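You operate a simulated robot arm through the tools that you are given. There is no shell and no other tool.

Carry out the task below with a simulated robot arm. There is one attempt and no reset: what you move stays moved.

TASK
Band cleats 1 and 3 and stow the yellow line under both.
Fine: new bands from the band rack, card from the green work mat; lay it back there.

The check looks at the end state, three seconds after you hand in, the way a careful person would. Anything else that was tipped, shoved, dropped, spilled or broken makes it a failure.

THE ROBOT
A 6-joint arm with a two-finger parallel gripper, fixed in place. Base frame: the origin is at the foot of the arm, x ahead of it, y to its left, z up; the work surface is at about z = 903. Readings come in mm, degrees, newtons and seconds.
With the tool pointing down near the work surface it reaches from about 360 to 760 mm from the base axis. Its first joint turns from -66.0 to 66.0 degrees. Payload 2.45 kg.
The tool frame sits at the grasp point between the pads (the TCP): z along the fingers, y along the line on which they close. The tips reach 24 mm beyond it. Largest opening 68 mm; finger width 17, thickness 10; the body of the gripper, 40 by 70 mm, starts 41 mm behind the TCP.
Orientation is that of the tool frame in the base frame, as a unit quaternion [x, y, z, w]. With the fingers straight down and closing along the base's y, the tool's x points along the base's -x, its y along +y and its z along -z.

THE INTERFACE
- The arm moves only by the tool step_arm. Its argument "rows" is a list of rows, each an object of numbers (a shift or turn left out is 0, a gripper value left out holds the last): "tx", "ty", "tz": the shift along the tool's x, y, z in mm; "ax", "ay", "az": the turn, a rotation vector about the tool's x, y, z in degrees; "jaw": the gripper command, from -1 (shut) to 1 (fully open), values between in proportion. In form: [{"tx": .., "ty": .., "tz": .., "ax": .., "ay": .., "az": .., "jaw": ..}, ...]. A call has 1 to 20 rows; each row shifts and turns the commanded pose from where the row before left it, along the tool's axes as they then stand. A row lasts 0.2 s, in which the tool goes at most 50 mm and 8.6 degrees; a call with a longer step from one row to the next is refused whole, and so is a gripper value outside its range. A pose out of reach is approached as far as the arm can. The call stops where the force on the tool passes 50 N (or 10 N more than at its start, if that is more) or the arm is blocked; 0.2 s more then pass. Each finger travels about 108 mm/s and halts on what it meets, pressing with about 32 N; the grip force reading is that of the motor and also rises with nothing between the fingers. The clock runs only during rows and for 0.2 s after the last one: add rows that do not move to give the fingers time. It gives the time, the measured TCP pose, the force on the tool (base axes), the opening and the grip force at its end, in the units of the frame above (readings bear some noise), with the torque about the TCP (base axes, N m) and any sound that the robot's microphone picked up.
- Cameras (640 x 400 px; columns grow to the right, rows downward): "scene" is fixed at [170.4, 420, 1453.2]; the picture's right is [-0.71, -0.71, 0.00], its down [-0.47, 0.47, -0.75] and it looks along [0.53, -0.53, -0.66] (base axes); focal length 356 px, centre (320, 200). "wrist" rides on the gripper at [84, 11, -75] in the tool frame; the picture's right is [-0.13, 0.99, 0.00], its down [-0.60, -0.08, -0.79] and it looks along [-0.79, -0.10, 0.61] (tool axes); focal length 251 px, centre (320, 200). There is no depth. A picture from a camera that has moved, and an enlarged one, comes with that camera's place and axes in the base frame and with its lens.
- capture(camera): a new picture of that camera. No time passes.
- inspect(camera, box): a new picture of the part [left, top, right, bottom] of that camera's present view, enlarged. No time passes.
- close_job(): hands the job in; it is judged then, once.

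Places have to be worked out from the pictures, the camera data and where the tool is seen. Open the gripper and draw the arm clear of the work before you hand the job in, unless the task says otherwise.

The tools are called as name(argument=value, ...) on one line, values as JSON. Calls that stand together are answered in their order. step_arm: Moves the arm, as the interface text tells. Its arguments: {"type":"object","properties":{"rows":{"type":"array"}},"required":["rows"]} The other tools are called the same way: capture (camera) takes a picture; inspect (camera, box) takes an enlarged picture of a part of a camera's view; close_job () hands the job in.

At the start:

```text
clock: 0.0
tcp_pos: [429.6, -68.1, 1120.7]
ee_rot: [0.0, 1.0, 0.0, 0.0]
wrist_force: [-0.3, 0.1, -0.3]
ft_torque: [-0.01, -0.02, 0.01]
grip_width: 68.1
finger_force: 0.0
```

scene: 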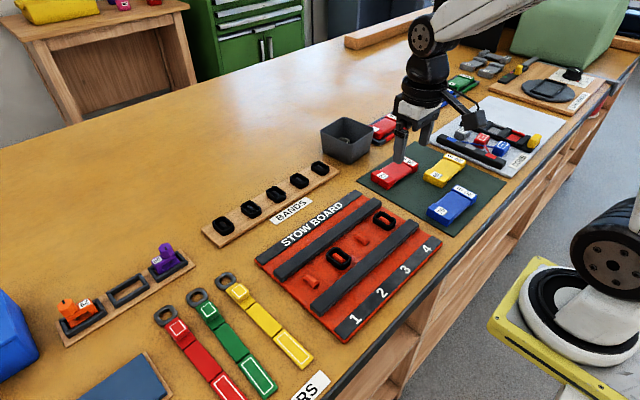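
wrist: 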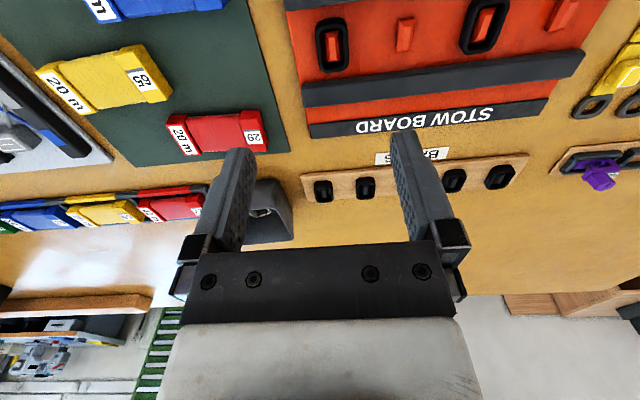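

I start by looking closely at the stow board, bands, and the mat area before moving.

inspect(camera="scene", box=[240, 180, 450, 350])

inspect(camera="scene", box=[350, 70, 550, 240])

inspect(camera="scene", box=[190, 140, 350, 260])

inspect(camera="scene", box=[40, 230, 340, 400])

inspect(camera="wrist", box=[280, 0, 640, 220])

```text
2.35 times, centred on (345, 265) of scene
camera zoom: at [170.4, 420.0, 1453.2], right [-0.71, -0.71, 0.0], down [-0.47, 0.47, -0.75], along [0.53, -0.53, -0.66], focal length 838 px, centre (261, 47)
```

zoom: 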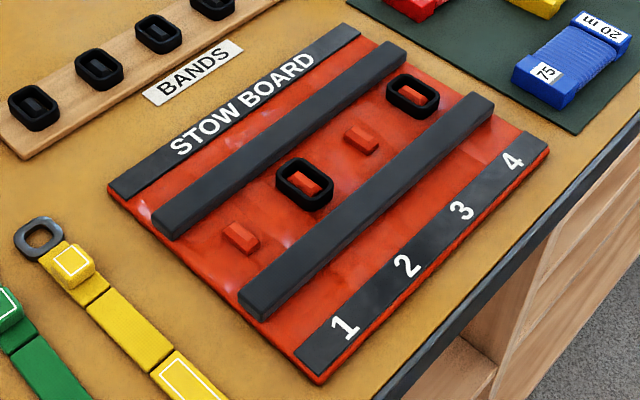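

```text
2.35 times, centred on (450, 155) of scene
camera zoom: at [170.4, 420.0, 1453.2], right [-0.71, -0.71, 0.0], down [-0.47, 0.47, -0.75], along [0.53, -0.53, -0.66], focal length 838 px, centre (14, 306)
```

zoom: 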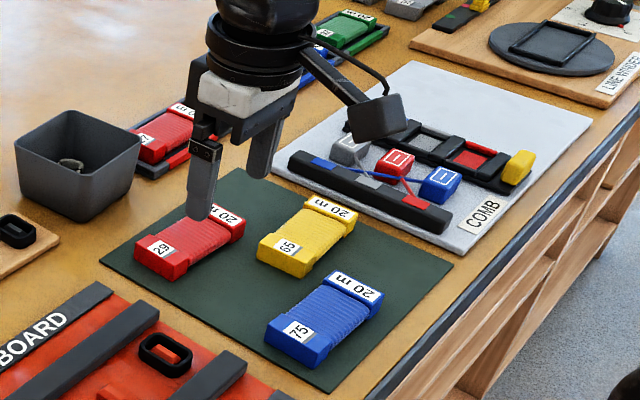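

```text
3.33 times, centred on (270, 200) of scene
camera zoom: at [170.4, 420.0, 1453.2], right [-0.71, -0.71, 0.0], down [-0.47, 0.47, -0.75], along [0.53, -0.53, -0.66], focal length 1186 px, centre (487, 200)
```

zoom: 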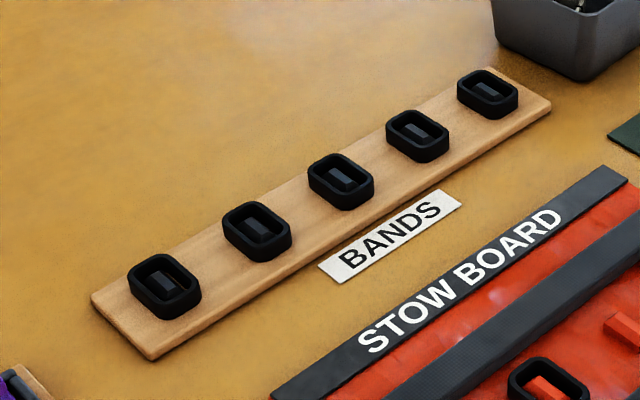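

```text
2.13 times, centred on (190, 315) of scene
camera zoom: at [170.4, 420.0, 1453.2], right [-0.71, -0.71, 0.0], down [-0.47, 0.47, -0.75], along [0.53, -0.53, -0.66], focal length 759 px, centre (597, -45)
```

zoom: 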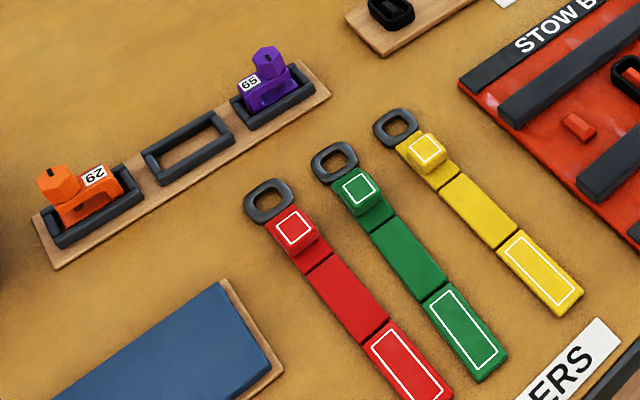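

```text
1.78 times, centred on (460, 110) of wrist
camera zoom: at [346.3, -57.4, 1194.9], right [0.13, 0.99, 0.0], down [0.6, -0.08, 0.79], along [0.79, -0.1, -0.61], focal length 447 px, centre (71, 360)
```

zoom: 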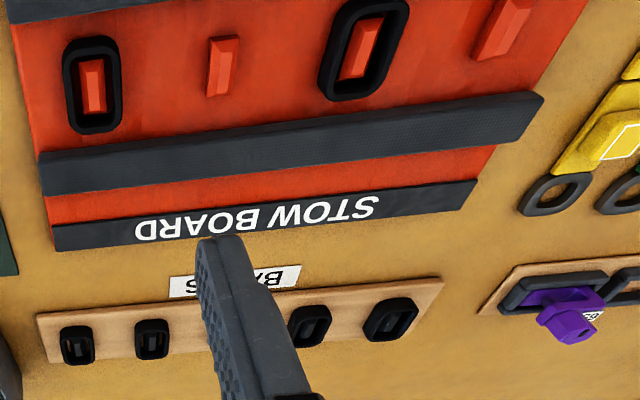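

Cleats appear to lie at x≈457, y≈156, 82, 12, −64, with 2 and 4 already banded. I zoom further into the cards, the comb, and the remaining labels to understand what the "yellow line" is.

inspect(camera="scene", box=[410, 140, 490, 190])

inspect(camera="scene", box=[430, 110, 550, 185])

inspect(camera="scene", box=[340, 40, 500, 140])

inspect(camera="scene", box=[460, 20, 640, 130])

inspect(camera="scene", box=[200, 270, 360, 400])

inspect(camera="wrist", box=[0, 0, 300, 220])

```text
8.00 times, centred on (450, 165) of scene
camera zoom: at [170.4, 420.0, 1453.2], right [-0.71, -0.71, 0.0], down [-0.47, 0.47, -0.75], along [0.53, -0.53, -0.66], focal length 2848 px, centre (-720, 480)
```

zoom: 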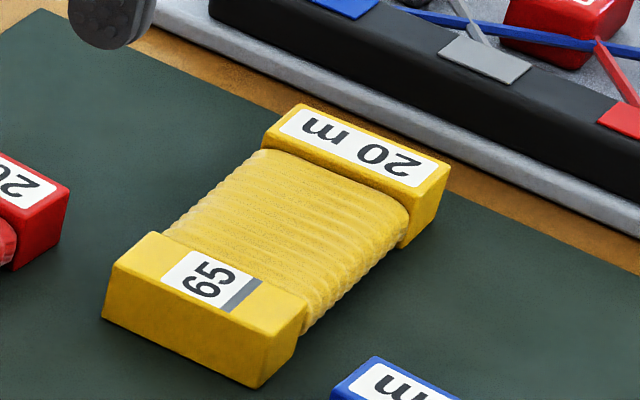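

```text
5.33 times, centred on (490, 148) of scene
camera zoom: at [170.4, 420.0, 1453.2], right [-0.71, -0.71, 0.0], down [-0.47, 0.47, -0.75], along [0.53, -0.53, -0.66], focal length 1898 px, centre (-587, 480)
```

zoom: 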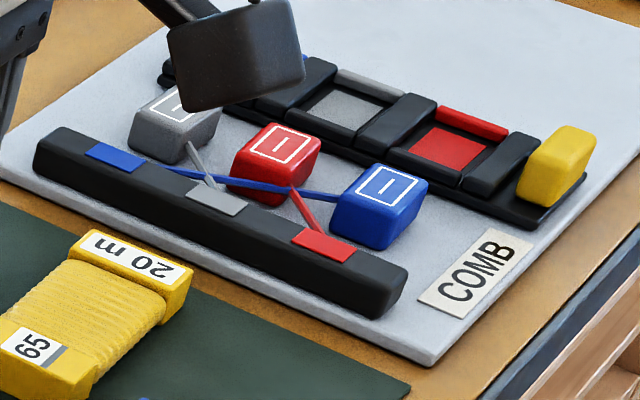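

```text
4.00 times, centred on (420, 90) of scene
camera zoom: at [170.4, 420.0, 1453.2], right [-0.71, -0.71, 0.0], down [-0.47, 0.47, -0.75], along [0.53, -0.53, -0.66], focal length 1424 px, centre (-80, 640)
```

zoom: 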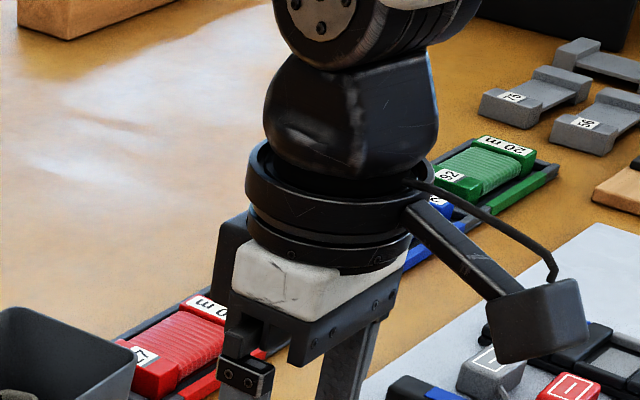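

```text
3.56 times, centred on (550, 75) of scene
camera zoom: at [170.4, 420.0, 1453.2], right [-0.71, -0.71, 0.0], down [-0.47, 0.47, -0.75], along [0.53, -0.53, -0.66], focal length 1266 px, centre (-498, 644)
```

zoom: 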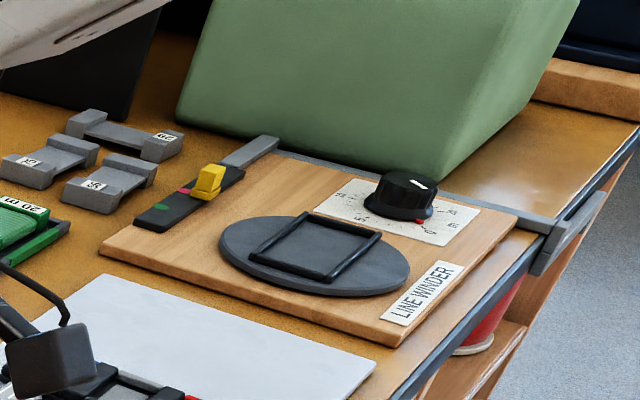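

```text
3.08 times, centred on (280, 335) of scene
camera zoom: at [170.4, 420.0, 1453.2], right [-0.71, -0.71, 0.0], down [-0.47, 0.47, -0.75], along [0.53, -0.53, -0.66], focal length 1095 px, centre (443, -215)
```

zoom: 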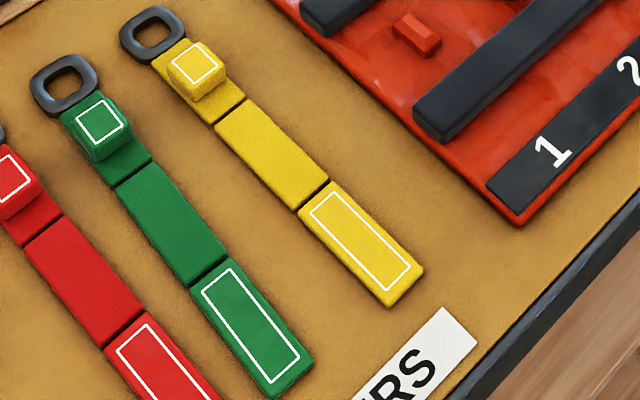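

```text
1.82 times, centred on (150, 110) of wrist
camera zoom: at [346.3, -57.4, 1194.9], right [0.13, 0.99, 0.0], down [0.6, -0.08, 0.79], along [0.79, -0.1, -0.61], focal length 457 px, centre (629, 364)
```

zoom: 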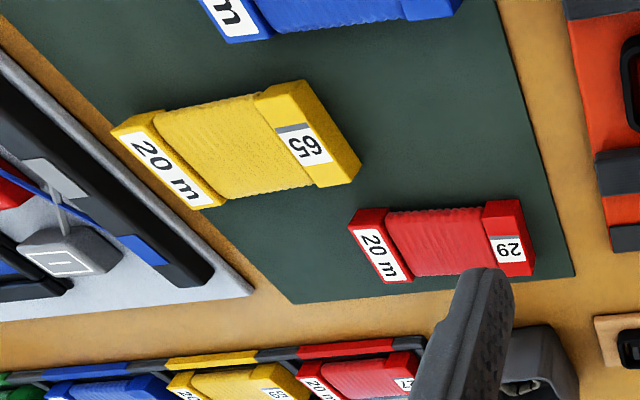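

The card "65" is a yellow 20 m line card on the green mat at about (459, −318). I'll bring the wrist camera closer to it to understand the line and its free end.

step_arm(rows=[{"tx": 12, "ty": -37, "tz": 12, "jaw": 1}, {"tx": 12, "ty": -37, "tz": 12}, {"tx": 12, "ty": -37, "tz": 12}, {"tx": 12, "ty": -37, "tz": 12}, {"tx": 12, "ty": -37, "tz": 12}, {"tx": 12, "ty": -37, "tz": 12}, {"tx": 12, "ty": -37, "tz": 12}, {}])

capture(camera="wrist")

capture(camera="scene")

```text
clock: 1.8
tcp_pos: [345.9, -326.2, 1034.9]
ee_rot: [0.0, 1.0, 0.0, 0.0]
wrist_force: [-0.9, -0.4, -0.5]
ft_torque: [0.01, 0.02, 0.0]
grip_width: 68.0
finger_force: 0.1
```

```text
taken
camera wrist: at [261.1, -317.4, 1110.0], right [0.13, 0.99, 0.0], down [0.6, -0.08, 0.79], along [0.79, -0.1, -0.61], focal length 251 px, centre (320, 200)
```

wrist: 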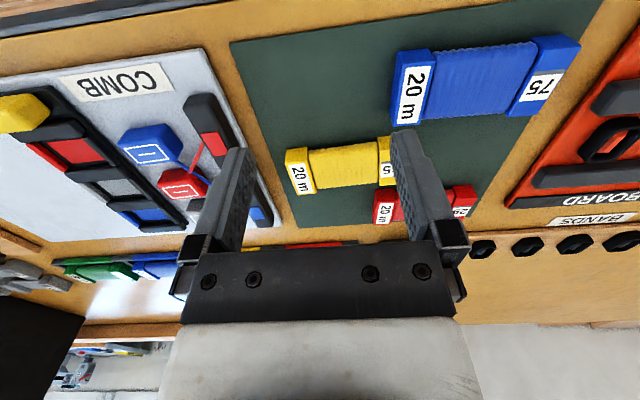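

```text
taken
```

scene: 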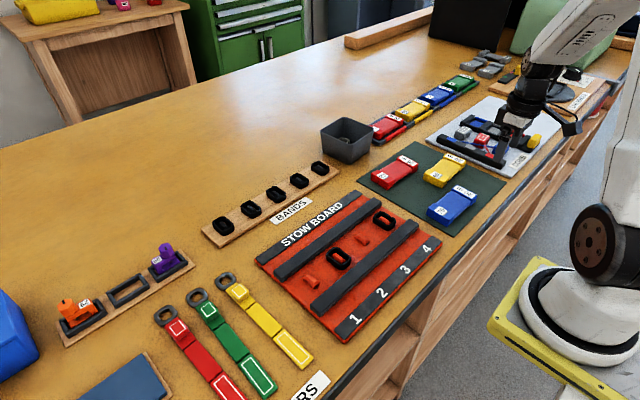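

The card is confirmed near (455, −316). I zoom the wrist view on the cards and the comb and take another look at the unobstructed scene.

inspect(camera="wrist", box=[260, 20, 620, 240])

inspect(camera="scene", box=[350, 60, 510, 160])

inspect(camera="scene", box=[310, 110, 390, 160])

inspect(camera="scene", box=[300, 200, 420, 290])

```text
1.78 times, centred on (440, 130) of wrist
camera zoom: at [261.1, -317.4, 1110.0], right [0.13, 0.99, 0.0], down [0.6, -0.08, 0.79], along [0.79, -0.1, -0.61], focal length 447 px, centre (107, 324)
```

zoom: 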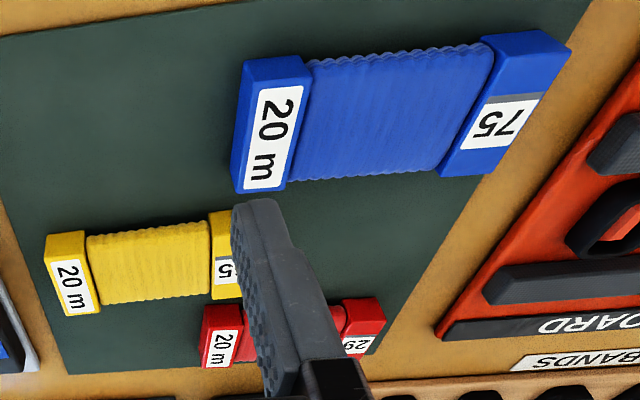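

```text
4.00 times, centred on (430, 110) of scene
camera zoom: at [170.4, 420.0, 1453.2], right [-0.71, -0.71, 0.0], down [-0.47, 0.47, -0.75], along [0.53, -0.53, -0.66], focal length 1424 px, centre (-120, 560)
```

zoom: 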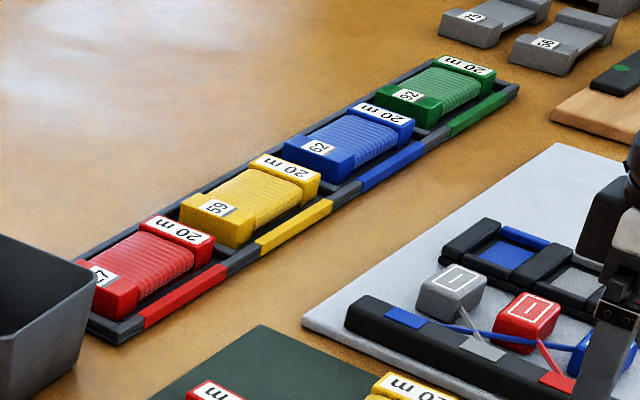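

```text
8.00 times, centred on (350, 135) of scene
camera zoom: at [170.4, 420.0, 1453.2], right [-0.71, -0.71, 0.0], down [-0.47, 0.47, -0.75], along [0.53, -0.53, -0.66], focal length 2848 px, centre (80, 720)
```

zoom: 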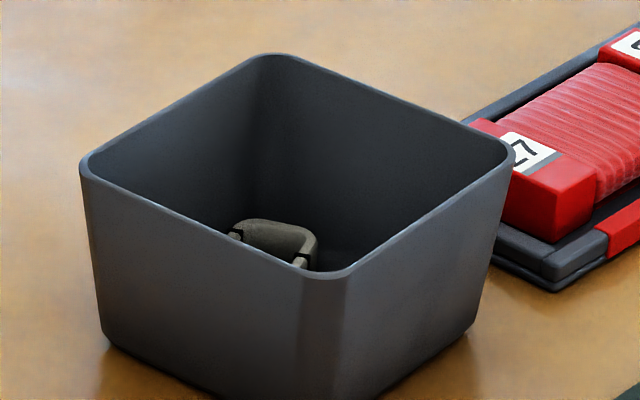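

```text
4.44 times, centred on (360, 245) of scene
camera zoom: at [170.4, 420.0, 1453.2], right [-0.71, -0.71, 0.0], down [-0.47, 0.47, -0.75], along [0.53, -0.53, -0.66], focal length 1582 px, centre (142, 0)
```

zoom: 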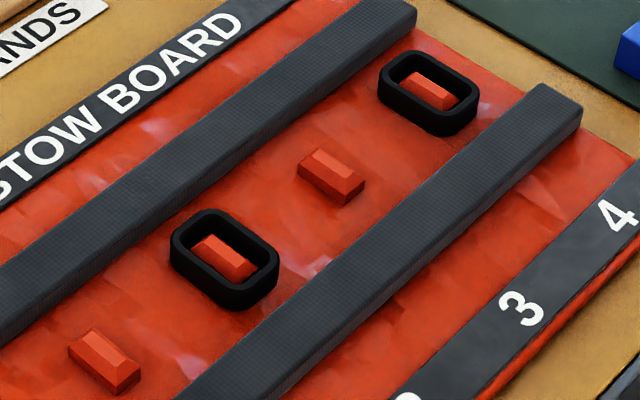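

The lines are wound on the cards; the bands are rigid-looking rings (~46×30 mm) on pegs. First I'll get the bands: moving above the rack band at about (683, −22).

step_arm(rows=[{"tx": -30, "ty": 30, "tz": -3}, {"tx": -34, "ty": 30.4, "tz": -3}, {"tx": -34, "ty": 30.4}, {"tx": -34, "ty": 30.4}, {"tx": -34, "ty": 30.4}, {"tx": -34, "ty": 30.4}, {"tx": -34, "ty": 30.4}, {"tx": -34, "ty": 30.4}, {"tx": -34, "ty": 30.4}, {"tx": -34, "ty": 30.4}, {}])

capture(camera="wrist")

capture(camera="scene")

```text
clock: 4.2
tcp_pos: [684.1, -22.3, 1042.8]
ee_rot: [0.0, 1.0, 0.0, 0.001]
wrist_force: [-0.2, -0.5, 0.0]
ft_torque: [0.02, 0.0, 0.01]
grip_width: 68.0
finger_force: 0.1
```

```text
taken
camera wrist: at [599.7, -12.6, 1116.8], right [0.13, 0.99, 0.0], down [0.6, -0.08, 0.79], along [0.79, -0.1, -0.61], focal length 251 px, centre (320, 200)
```

wrist: 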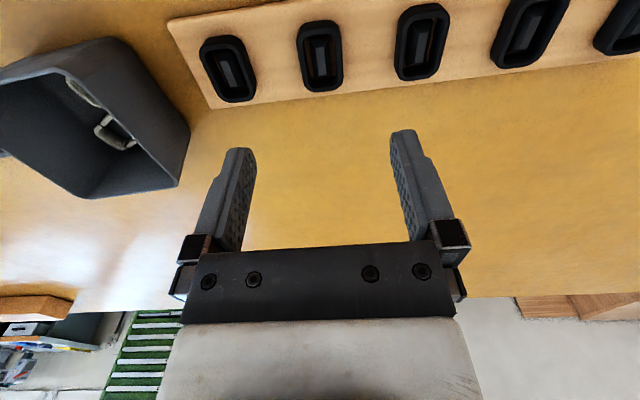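

```text
taken
```

scene: 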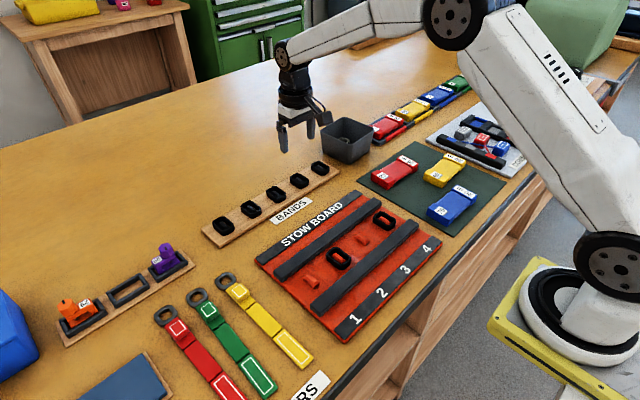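

The band lies directly below the TCP (~(682, −22.5)). I zoom in for an accurate fix on the ring and its height.

inspect(camera="wrist", box=[240, 0, 400, 100])

inspect(camera="scene", box=[260, 155, 340, 205])

```text
4.00 times, centred on (320, 50) of wrist
camera zoom: at [599.7, -12.6, 1116.8], right [0.13, 0.99, 0.0], down [0.6, -0.08, 0.79], along [0.79, -0.1, -0.61], focal length 1006 px, centre (320, 800)
```

zoom: 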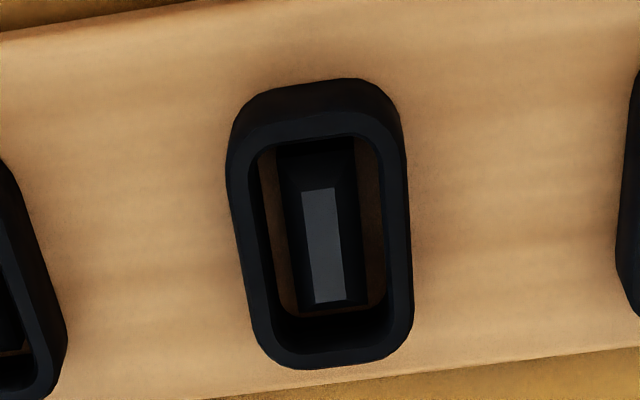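

```text
8.00 times, centred on (300, 180) of scene
camera zoom: at [170.4, 420.0, 1453.2], right [-0.71, -0.71, 0.0], down [-0.47, 0.47, -0.75], along [0.53, -0.53, -0.66], focal length 2848 px, centre (480, 360)
```

zoom: 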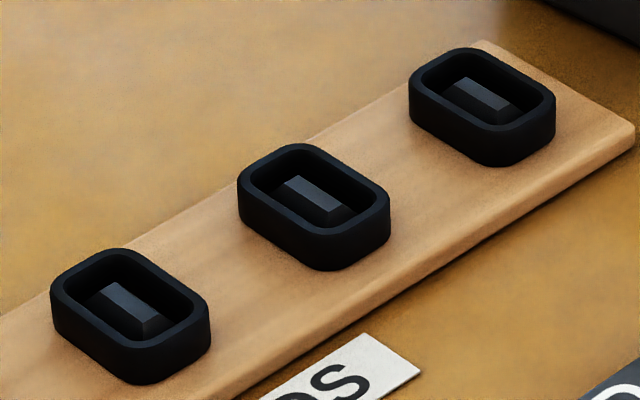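

The ring centre is about (683, −21.6), top ≈924, rack top ≈911. I descend so the tips end just above the rack surface, still open.

step_arm(rows=[{"tx": 1, "ty": 0.6, "tz": 30}, {"tz": 30}, {"tz": 25}, {"tz": 10}, {"tz": 5}, {}])

capture(camera="wrist")

inspect(camera="scene", box=[260, 145, 340, 195])

```text
clock: 5.6
tcp_pos: [680.7, -22.1, 943.0]
ee_rot: [0.0, 1.0, 0.0, 0.0]
wrist_force: [0.4, 0.4, -0.4]
ft_torque: [-0.01, 0.0, 0.01]
grip_width: 68.1
finger_force: 0.2
```

```text
taken
camera wrist: at [596.8, -12.3, 1016.8], right [0.13, 0.99, 0.0], down [0.6, -0.08, 0.79], along [0.79, -0.1, -0.61], focal length 251 px, centre (320, 200)
```

wrist: 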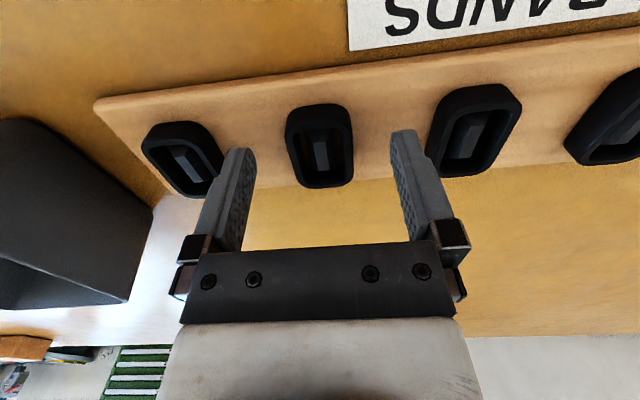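

```text
8.00 times, centred on (300, 170) of scene
camera zoom: at [170.4, 420.0, 1453.2], right [-0.71, -0.71, 0.0], down [-0.47, 0.47, -0.75], along [0.53, -0.53, -0.66], focal length 2848 px, centre (480, 440)
```

zoom: 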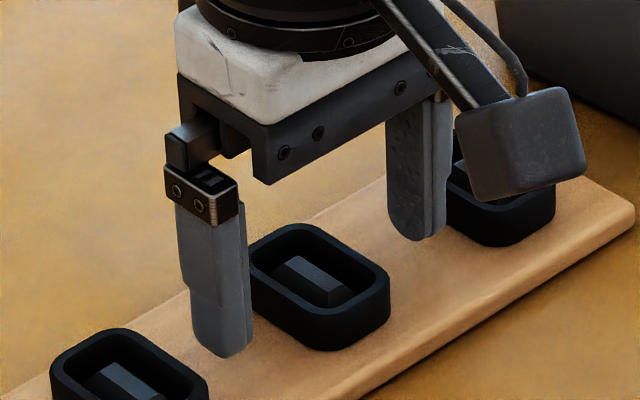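

Tips are well above the rack still; I zoom to check x alignment of the ring between the fingers.

inspect(camera="wrist", box=[240, 90, 400, 190])

```text
4.00 times, centred on (320, 140) of wrist
camera zoom: at [596.8, -12.3, 1016.8], right [0.13, 0.99, 0.0], down [0.6, -0.08, 0.79], along [0.79, -0.1, -0.61], focal length 1006 px, centre (320, 440)
```

zoom: 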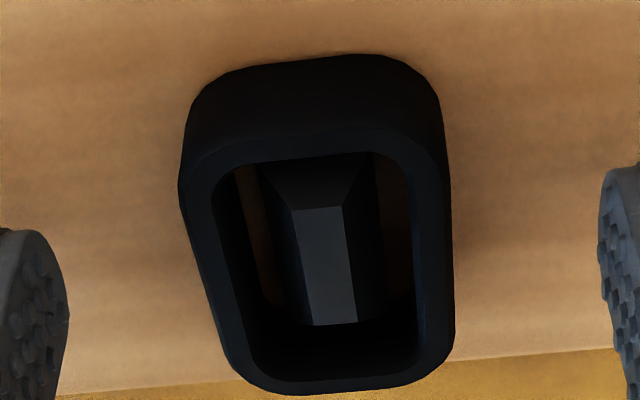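

The ring centre comes out at about (685, −22), so I shift ~4 mm forward and lower 4 mm more, then close the gripper gently and watch the width.

step_arm(rows=[{"tx": -4, "tz": 2}, {"tz": 3}, {}, {"jaw": 0.2}, {"jaw": -0.2}, {"jaw": -0.6}, {"jaw": -0.6}, {}])

inspect(camera="wrist", box=[200, 60, 440, 210])

inspect(camera="scene", box=[260, 145, 340, 195])

```text
clock: 7.4
tcp_pos: [685.2, -22.8, 937.6]
ee_rot: [0.0, 1.0, -0.001, 0.0]
wrist_force: [0.2, -0.3, -0.2]
ft_torque: [0.0, -0.01, 0.01]
grip_width: 30.3
finger_force: 31.8
```

```text
2.67 times, centred on (320, 135) of wrist
camera zoom: at [601.3, -12.1, 1011.9], right [0.13, 0.99, 0.0], down [0.6, -0.08, 0.79], along [0.79, -0.1, -0.61], focal length 670 px, centre (320, 373)
```

zoom: 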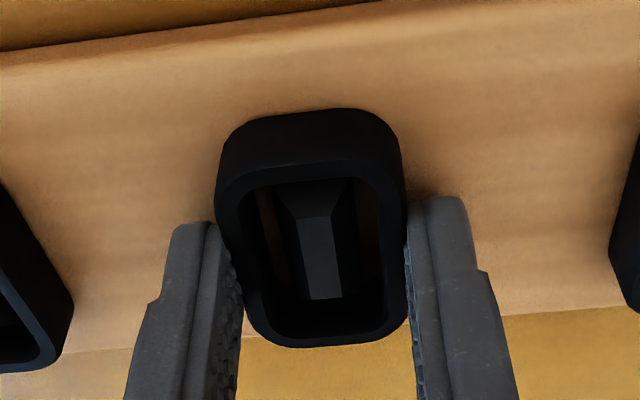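

```text
8.00 times, centred on (300, 170) of scene
camera zoom: at [170.4, 420.0, 1453.2], right [-0.71, -0.71, 0.0], down [-0.47, 0.47, -0.75], along [0.53, -0.53, -0.66], focal length 2848 px, centre (480, 440)
```

zoom: 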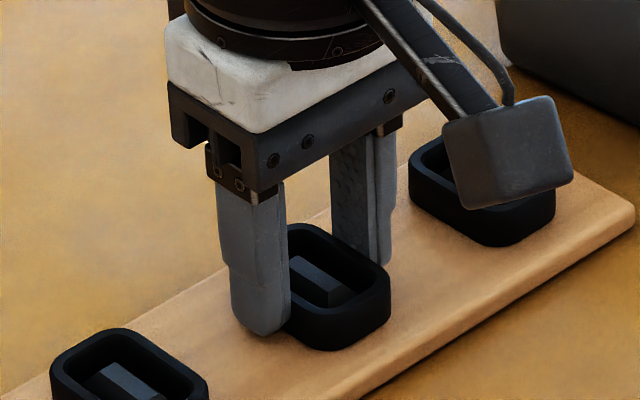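

Grip holds at 30.3 mm on the ring. I lift it straight up off the peg.

step_arm(rows=[{"tz": -5}, {"tz": -10}, {"tz": -20}, {"tz": -25}, {}])

inspect(camera="wrist", box=[200, 60, 440, 210])

inspect(camera="scene", box=[260, 125, 340, 175])

```text
clock: 8.6
tcp_pos: [686.3, -22.4, 996.8]
ee_rot: [0.0, 1.0, 0.0, 0.0]
wrist_force: [-0.2, -0.2, 0.3]
ft_torque: [0.0, -0.01, -0.03]
grip_width: 30.1
finger_force: 32.0
```

```text
2.67 times, centred on (320, 135) of wrist
camera zoom: at [601.8, -12.0, 1072.2], right [0.13, 0.99, 0.0], down [0.6, -0.08, 0.79], along [0.79, -0.1, -0.61], focal length 670 px, centre (320, 373)
```

zoom: 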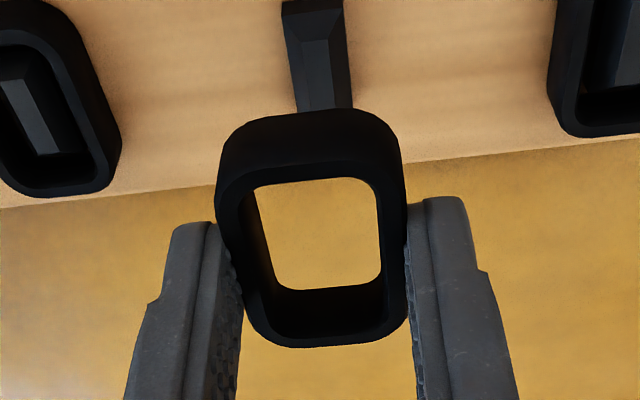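

```text
8.00 times, centred on (300, 150) of scene
camera zoom: at [170.4, 420.0, 1453.2], right [-0.71, -0.71, 0.0], down [-0.47, 0.47, -0.75], along [0.53, -0.53, -0.66], focal length 2848 px, centre (480, 600)
```

zoom: 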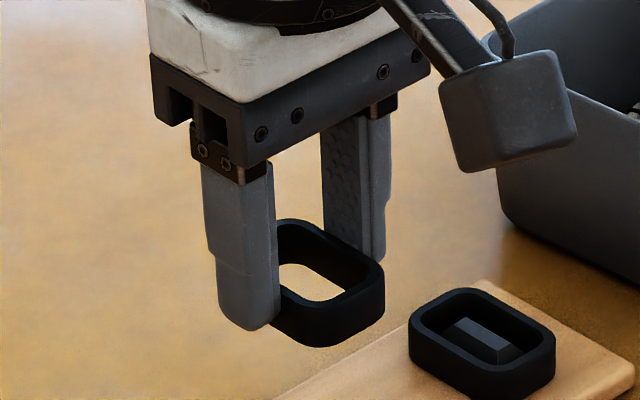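

The band is cleanly held and centred on the TCP. I carry it to hover over cleat 3 (≈(457, 12)).

step_arm(rows=[{"tz": -30}, {"tx": 38, "ty": 5.7, "tz": -3}, {"tx": 38, "ty": 5.7}, {"tx": 38, "ty": 5.7}, {"tx": 38, "ty": 5.7}, {"tx": 38, "ty": 5.7}, {"tx": 38, "ty": 5.7}, {}])

capture(camera="wrist")

capture(camera="scene")

```text
clock: 10.4
tcp_pos: [455.4, 10.1, 1030.6]
ee_rot: [0.001, 1.0, 0.0, 0.0]
wrist_force: [0.2, -1.1, 0.3]
ft_torque: [-0.01, 0.02, -0.01]
grip_width: 30.0
finger_force: 32.3
```

```text
taken
camera wrist: at [371.4, 20.5, 1104.9], right [0.13, 0.99, 0.0], down [0.6, -0.08, 0.79], along [0.79, -0.1, -0.61], focal length 251 px, centre (320, 200)
```

wrist: 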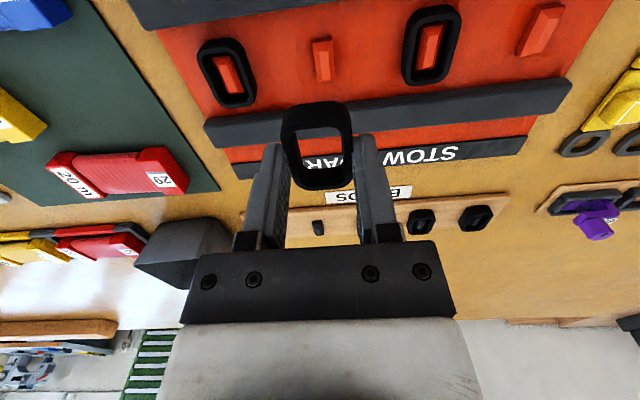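

```text
taken
```

scene: 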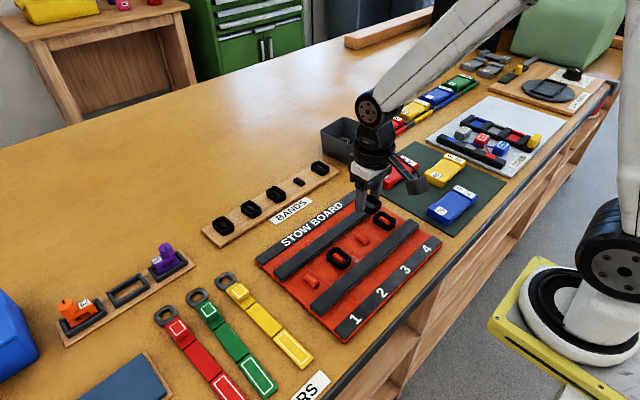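

Cleat 3 is visible ahead of the ring at wrist pixel (323, 60). I zoom in to fix its position.

inspect(camera="wrist", box=[240, 10, 400, 110])

inspect(camera="scene", box=[330, 200, 410, 250])

```text
4.00 times, centred on (320, 60) of wrist
camera zoom: at [371.4, 20.5, 1104.9], right [0.13, 0.99, 0.0], down [0.6, -0.08, 0.79], along [0.79, -0.1, -0.61], focal length 1006 px, centre (320, 760)
```

zoom: 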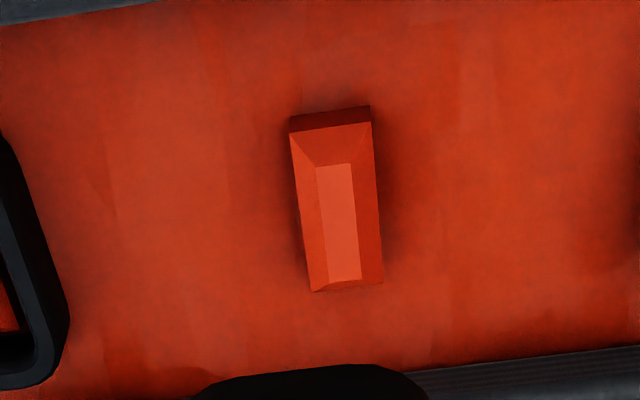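

```text
8.00 times, centred on (370, 225) of scene
camera zoom: at [170.4, 420.0, 1453.2], right [-0.71, -0.71, 0.0], down [-0.47, 0.47, -0.75], along [0.53, -0.53, -0.66], focal length 2848 px, centre (-80, 0)
```

zoom: 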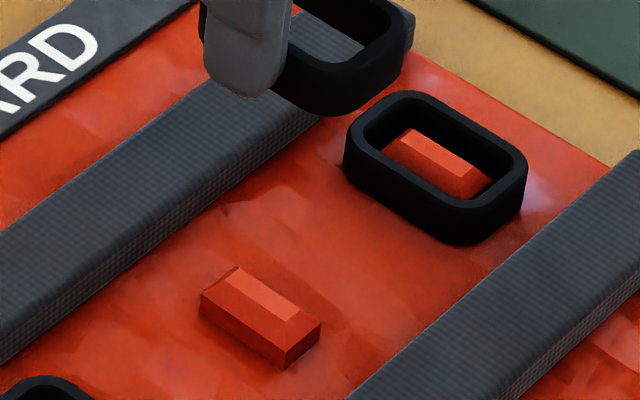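

Combining both views, cleat 3 is at about (455, 13) with top ≈923. I move to that xy and descend to ring-bottom ≈940 for an alignment check.

step_arm(rows=[{"ty": 2.9, "tz": 10}, {"tz": 25}, {"tz": 25}, {"tz": 3}, {}])

inspect(camera="wrist", box=[200, 60, 440, 210])

inspect(camera="scene", box=[330, 200, 410, 250])

```text
clock: 11.6
tcp_pos: [457.0, 14.5, 966.2]
ee_rot: [0.0, 1.0, 0.0, 0.0]
wrist_force: [0.8, -0.1, -0.8]
ft_torque: [-0.02, 0.02, -0.01]
grip_width: 30.1
finger_force: 31.3
```

```text
2.67 times, centred on (320, 135) of wrist
camera zoom: at [372.9, 24.6, 1041.0], right [0.13, 0.99, 0.0], down [0.6, -0.08, 0.79], along [0.79, -0.1, -0.61], focal length 670 px, centre (320, 373)
```

zoom: 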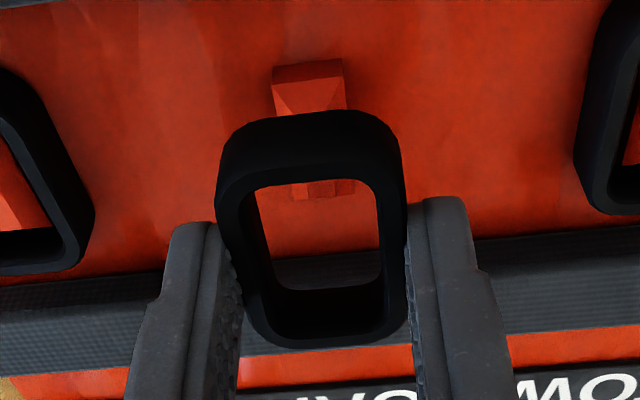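

```text
8.00 times, centred on (370, 225) of scene
camera zoom: at [170.4, 420.0, 1453.2], right [-0.71, -0.71, 0.0], down [-0.47, 0.47, -0.75], along [0.53, -0.53, -0.66], focal length 2848 px, centre (-80, 0)
```

zoom: 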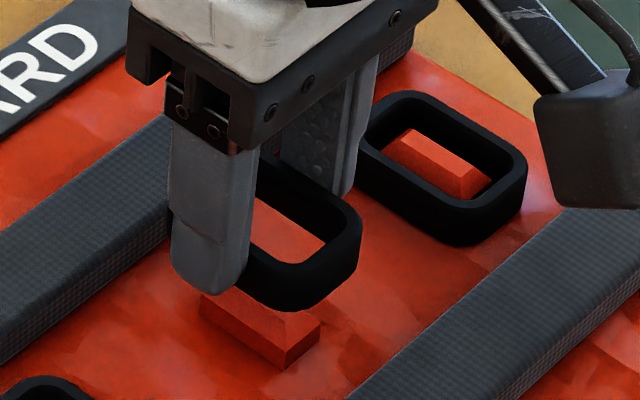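

Cleat centre refines to ≈(454, 14); I shift 3 mm toward the base and lower to just above the cleat's bevel for another check.

step_arm(rows=[{"tx": 3, "ty": -0.5, "tz": 5}, {"tz": 6}, {}])

inspect(camera="wrist", box=[240, 90, 400, 190])

inspect(camera="scene", box=[330, 210, 410, 260])

```text
clock: 12.4
tcp_pos: [453.9, 14.2, 955.8]
ee_rot: [0.0, 1.0, -0.001, 0.001]
wrist_force: [0.8, -0.3, -0.7]
ft_torque: [-0.01, 0.01, -0.04]
grip_width: 30.2
finger_force: 32.1
```

```text
4.00 times, centred on (320, 140) of wrist
camera zoom: at [369.8, 23.8, 1030.9], right [0.13, 0.99, 0.0], down [0.6, -0.08, 0.79], along [0.79, -0.1, -0.61], focal length 1006 px, centre (320, 440)
```

zoom: 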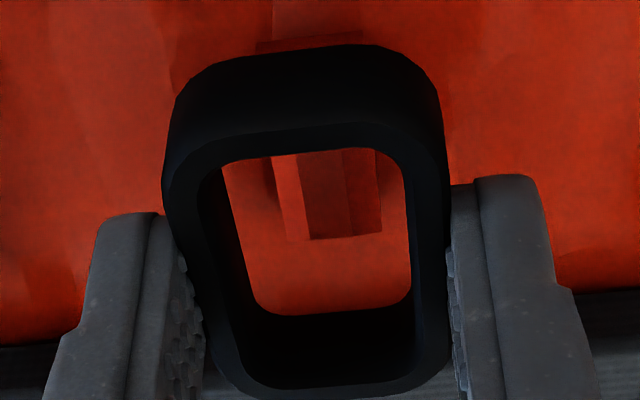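

```text
8.00 times, centred on (370, 235) of scene
camera zoom: at [170.4, 420.0, 1453.2], right [-0.71, -0.71, 0.0], down [-0.47, 0.47, -0.75], along [0.53, -0.53, -0.66], focal length 2848 px, centre (-80, -80)
```

zoom: 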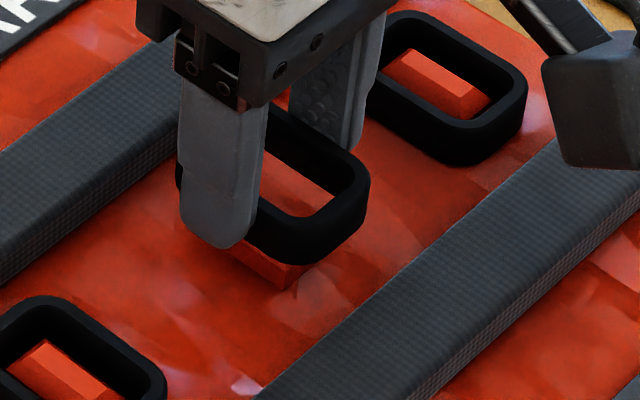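

Cleat far end at x≈467 and y≈14 matches the ring centre (453.9, 14.2). I descend in small steps, watching the force.

step_arm(rows=[{"tz": 4}, {"tz": 4}, {"tz": 4}, {}])

inspect(camera="wrist", box=[240, 90, 400, 190])

inspect(camera="scene", box=[330, 210, 410, 260])

```text
clock: 13.4
tcp_pos: [455.1, 14.3, 945.4]
ee_rot: [0.0, 1.0, 0.0, 0.0]
wrist_force: [0.7, -0.2, 0.4]
ft_torque: [-0.03, -0.03, 0.02]
grip_width: 30.2
finger_force: 32.2
```

```text
4.00 times, centred on (320, 140) of wrist
camera zoom: at [370.3, 24.3, 1019.3], right [0.13, 0.99, 0.0], down [0.6, -0.08, 0.79], along [0.79, -0.1, -0.61], focal length 1006 px, centre (320, 440)
```

zoom: 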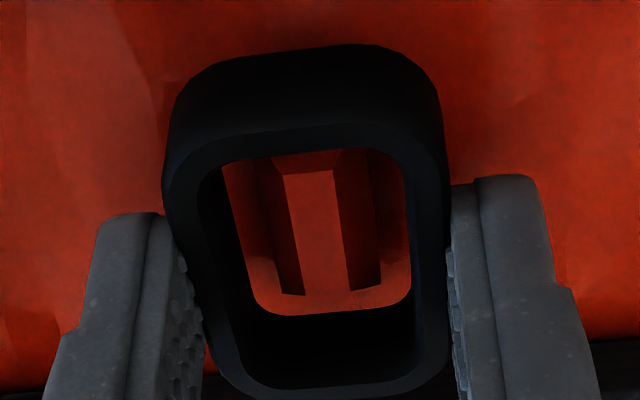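

```text
8.00 times, centred on (370, 235) of scene
camera zoom: at [170.4, 420.0, 1453.2], right [-0.71, -0.71, 0.0], down [-0.47, 0.47, -0.75], along [0.53, -0.53, -0.66], focal length 2848 px, centre (-80, -80)
```

zoom: 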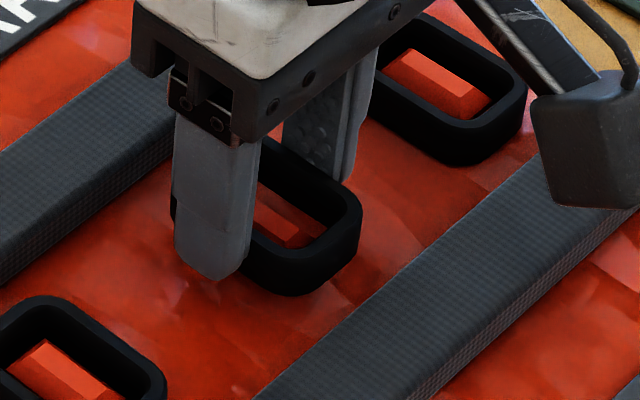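

The cleat sits inside the ring's opening. I continue down in 2 mm steps to seat the band.

step_arm(rows=[{"tz": 2}, {"tz": 2}, {"tz": 1.5}, {}])

inspect(camera="scene", box=[330, 210, 410, 260])

```text
clock: 14.4
tcp_pos: [454.8, 14.7, 939.0]
ee_rot: [0.0, 1.0, 0.0, 0.0]
wrist_force: [-0.9, -0.5, -0.9]
ft_torque: [-0.02, -0.02, 0.0]
grip_width: 30.3
finger_force: 32.1
```

```text
8.00 times, centred on (370, 235) of scene
camera zoom: at [170.4, 420.0, 1453.2], right [-0.71, -0.71, 0.0], down [-0.47, 0.47, -0.75], along [0.53, -0.53, -0.66], focal length 2848 px, centre (-80, -80)
```

zoom: 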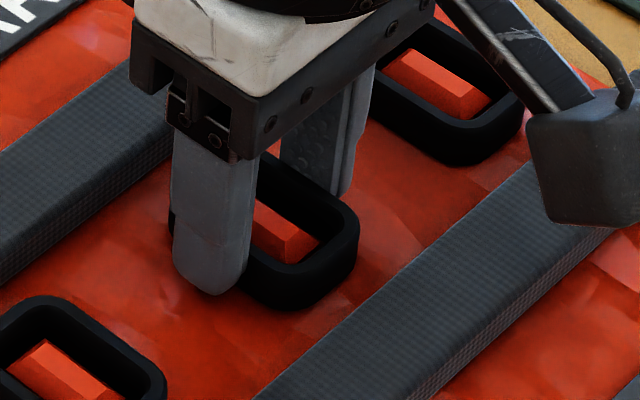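

No contact yet at 939; I go down 1 mm at a time.

step_arm(rows=[{"tz": 1}, {"tz": 1}, {}])

```text
clock: 15.2
tcp_pos: [455.0, 14.5, 937.2]
ee_rot: [0.0, 1.0, 0.0, 0.001]
wrist_force: [-1.3, -0.5, 8.5]
ft_torque: [-0.03, 0.09, -0.04]
grip_width: 30.2
finger_force: 31.8
```

8.5 N contact at 937.2: the ring is resting on the board. I open and lift away.

step_arm(rows=[{"jaw": 0.0}, {"jaw": 0.4}, {"jaw": 0.4}, {"tz": -10}, {"tz": -25}, {"tz": -35}, {"tz": -20}, {}])

inspect(camera="wrist", box=[200, 0, 440, 150])

inspect(camera="scene", box=[300, 200, 420, 290])

```text
clock: 17.0
tcp_pos: [453.2, 14.0, 1026.3]
ee_rot: [0.001, 1.0, 0.0, 0.0]
wrist_force: [0.8, -0.7, 0.8]
ft_torque: [0.0, -0.04, 0.02]
grip_width: 47.8
finger_force: 0.1
```

```text
2.67 times, centred on (320, 75) of wrist
camera zoom: at [368.8, 24.4, 1100.9], right [0.13, 0.99, 0.0], down [0.6, -0.08, 0.79], along [0.79, -0.1, -0.61], focal length 670 px, centre (320, 533)
```

zoom: 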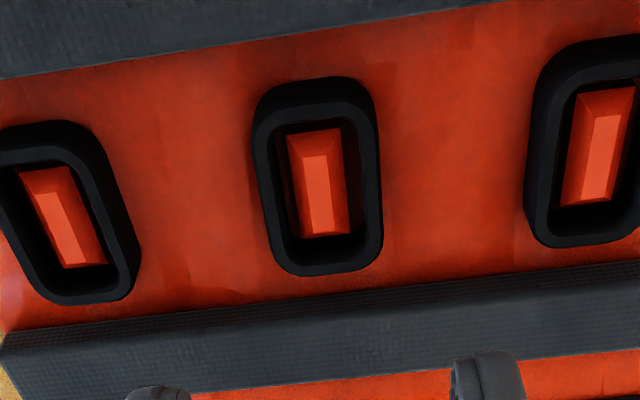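

```text
4.44 times, centred on (360, 245) of scene
camera zoom: at [170.4, 420.0, 1453.2], right [-0.71, -0.71, 0.0], down [-0.47, 0.47, -0.75], along [0.53, -0.53, -0.66], focal length 1582 px, centre (142, 0)
```

zoom: 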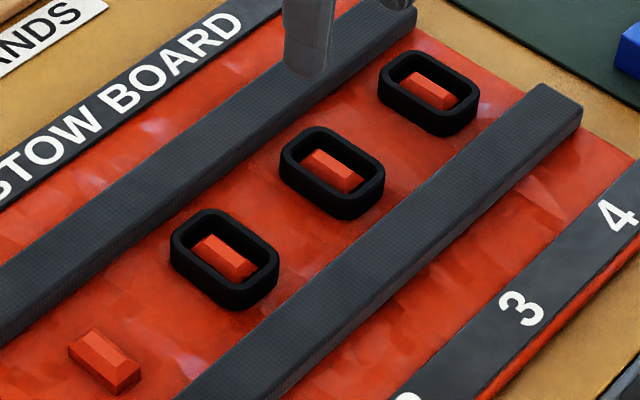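

Cleat 3 is banded. Next I go over the second rack band at about (685, 121) for cleat 1.

step_arm(rows=[{"tx": -38.7, "ty": 17.9, "tz": -5, "jaw": 1}, {"tx": -38.7, "ty": 17.9, "tz": -5}, {"tx": -38.7, "ty": 17.9, "tz": -5}, {"tx": -38.7, "ty": 17.9}, {"tx": -38.7, "ty": 17.9}, {"tx": -38.7, "ty": 17.9}, {}, {}])

inspect(camera="wrist", box=[240, 0, 400, 100])

capture(camera="scene")

```text
clock: 18.8
tcp_pos: [686.5, 120.4, 1042.4]
ee_rot: [0.0, 1.0, 0.0, 0.0]
wrist_force: [-0.4, 0.1, 0.2]
ft_torque: [-0.06, 0.02, 0.01]
grip_width: 68.1
finger_force: 0.0
```

```text
4.00 times, centred on (320, 50) of wrist
camera zoom: at [601.2, 130.7, 1116.7], right [0.13, 0.99, 0.0], down [0.6, -0.08, 0.79], along [0.79, -0.1, -0.61], focal length 1006 px, centre (320, 800)
```

zoom: 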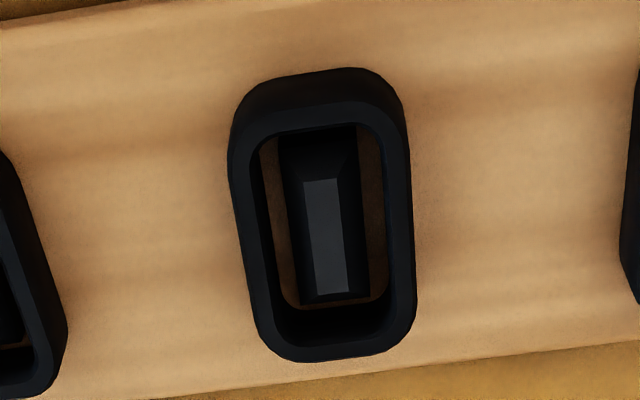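

```text
taken
```

scene: 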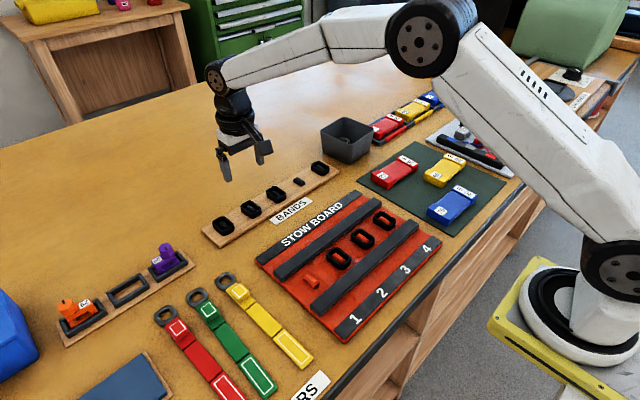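

The second ring is at about (684.5, 121.3). I descend over it open.

step_arm(rows=[{"ty": 0.9, "tz": 30}, {"tz": 30}, {"tz": 25}, {"tz": 10}, {"tz": 5}, {}])

inspect(camera="wrist", box=[240, 90, 400, 190])

```text
clock: 20.2
tcp_pos: [687.5, 122.3, 940.8]
ee_rot: [0.001, 1.0, 0.0, 0.001]
wrist_force: [-0.2, -0.7, 0.3]
ft_torque: [0.0, 0.03, 0.01]
grip_width: 68.1
finger_force: 0.0
```

```text
4.00 times, centred on (320, 140) of wrist
camera zoom: at [602.9, 131.8, 1016.1], right [0.13, 0.99, 0.0], down [0.6, -0.08, 0.79], along [0.79, -0.1, -0.61], focal length 1006 px, centre (320, 440)
```

zoom: 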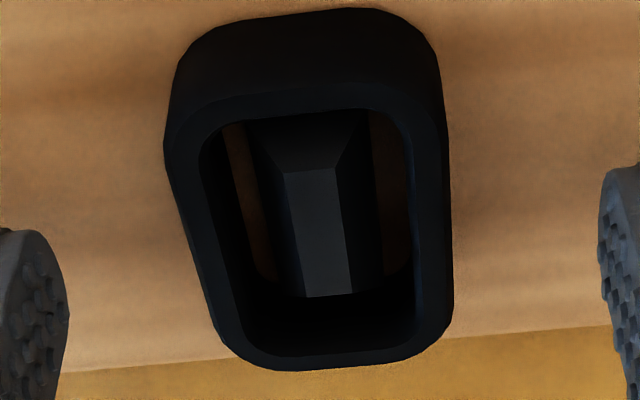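

Ring centre at (685, 122); TCP is 2.4 mm too far forward. I correct, lower 3 mm and close.

step_arm(rows=[{"tx": 2.4, "tz": 2}, {"tz": 1.2}, {}, {"jaw": 0.2}, {"jaw": -0.2}, {"jaw": -0.6}, {"jaw": -0.6}, {}])

inspect(camera="wrist", box=[200, 60, 440, 210])

```text
clock: 22.0
tcp_pos: [683.8, 122.2, 938.6]
ee_rot: [0.0, 1.0, 0.0, 0.0]
wrist_force: [-0.1, -0.8, -0.2]
ft_torque: [-0.02, -0.01, -0.02]
grip_width: 30.3
finger_force: 31.9
```

```text
2.67 times, centred on (320, 135) of wrist
camera zoom: at [600.0, 131.8, 1012.9], right [0.13, 0.99, 0.0], down [0.6, -0.08, 0.79], along [0.79, -0.1, -0.61], focal length 670 px, centre (320, 373)
```

zoom: 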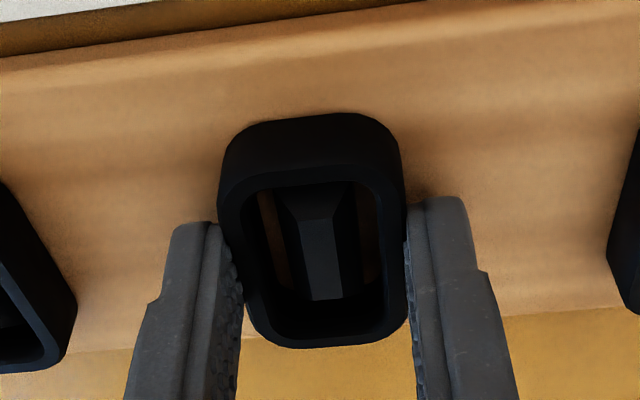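

Gripped at 30.3 mm. I lift off and carry it to hover over cleat 1 (≈(455, 158)).

step_arm(rows=[{"tz": -5}, {"tz": -10}, {"tz": -25}, {"tz": -40}, {"tx": 38, "ty": 6, "tz": -12}, {"tx": 38, "ty": 6}, {"tx": 38, "ty": 6}, {"tx": 38, "ty": 6}, {"tx": 38, "ty": 6}, {"tx": 38, "ty": 6}, {}, {}])

capture(camera="wrist")

inspect(camera="wrist", box=[240, 10, 400, 110])

inspect(camera="scene", box=[270, 250, 350, 300])

```text
clock: 24.6
tcp_pos: [456.9, 158.3, 1029.6]
ee_rot: [0.0, 1.0, 0.0, 0.0]
wrist_force: [0.2, 0.3, -1.0]
ft_torque: [0.02, 0.0, -0.04]
grip_width: 30.1
finger_force: 31.9
```

```text
taken
camera wrist: at [372.5, 168.7, 1104.1], right [0.13, 0.99, 0.0], down [0.6, -0.08, 0.79], along [0.79, -0.1, -0.61], focal length 251 px, centre (320, 200)
```

wrist: 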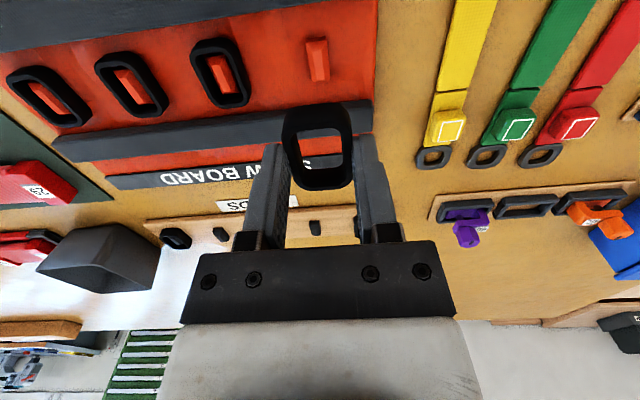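

```text
4.00 times, centred on (320, 60) of wrist
camera zoom: at [372.5, 168.7, 1104.1], right [0.13, 0.99, 0.0], down [0.6, -0.08, 0.79], along [0.79, -0.1, -0.61], focal length 1006 px, centre (320, 760)
```

zoom: 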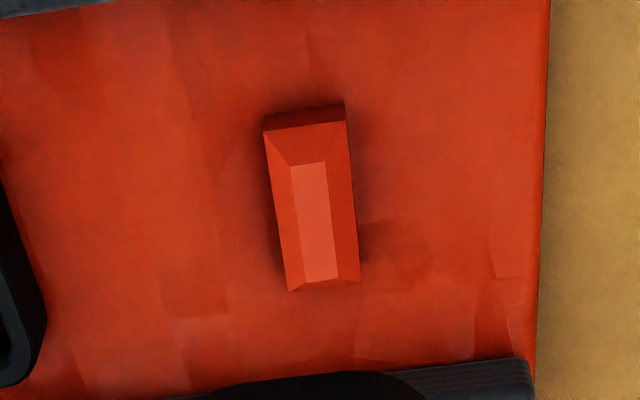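

```text
8.00 times, centred on (310, 275) of scene
camera zoom: at [170.4, 420.0, 1453.2], right [-0.71, -0.71, 0.0], down [-0.47, 0.47, -0.75], along [0.53, -0.53, -0.66], focal length 2848 px, centre (400, -400)
```

zoom: 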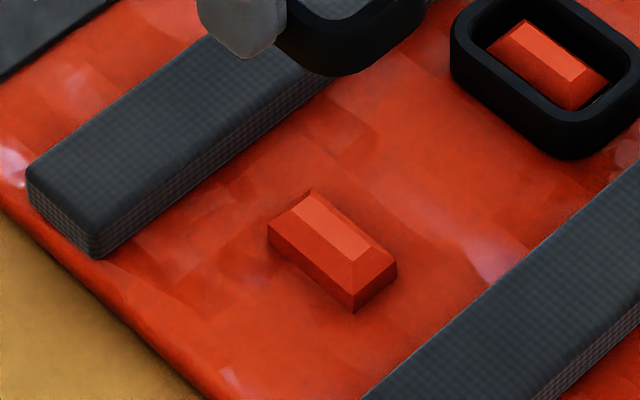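

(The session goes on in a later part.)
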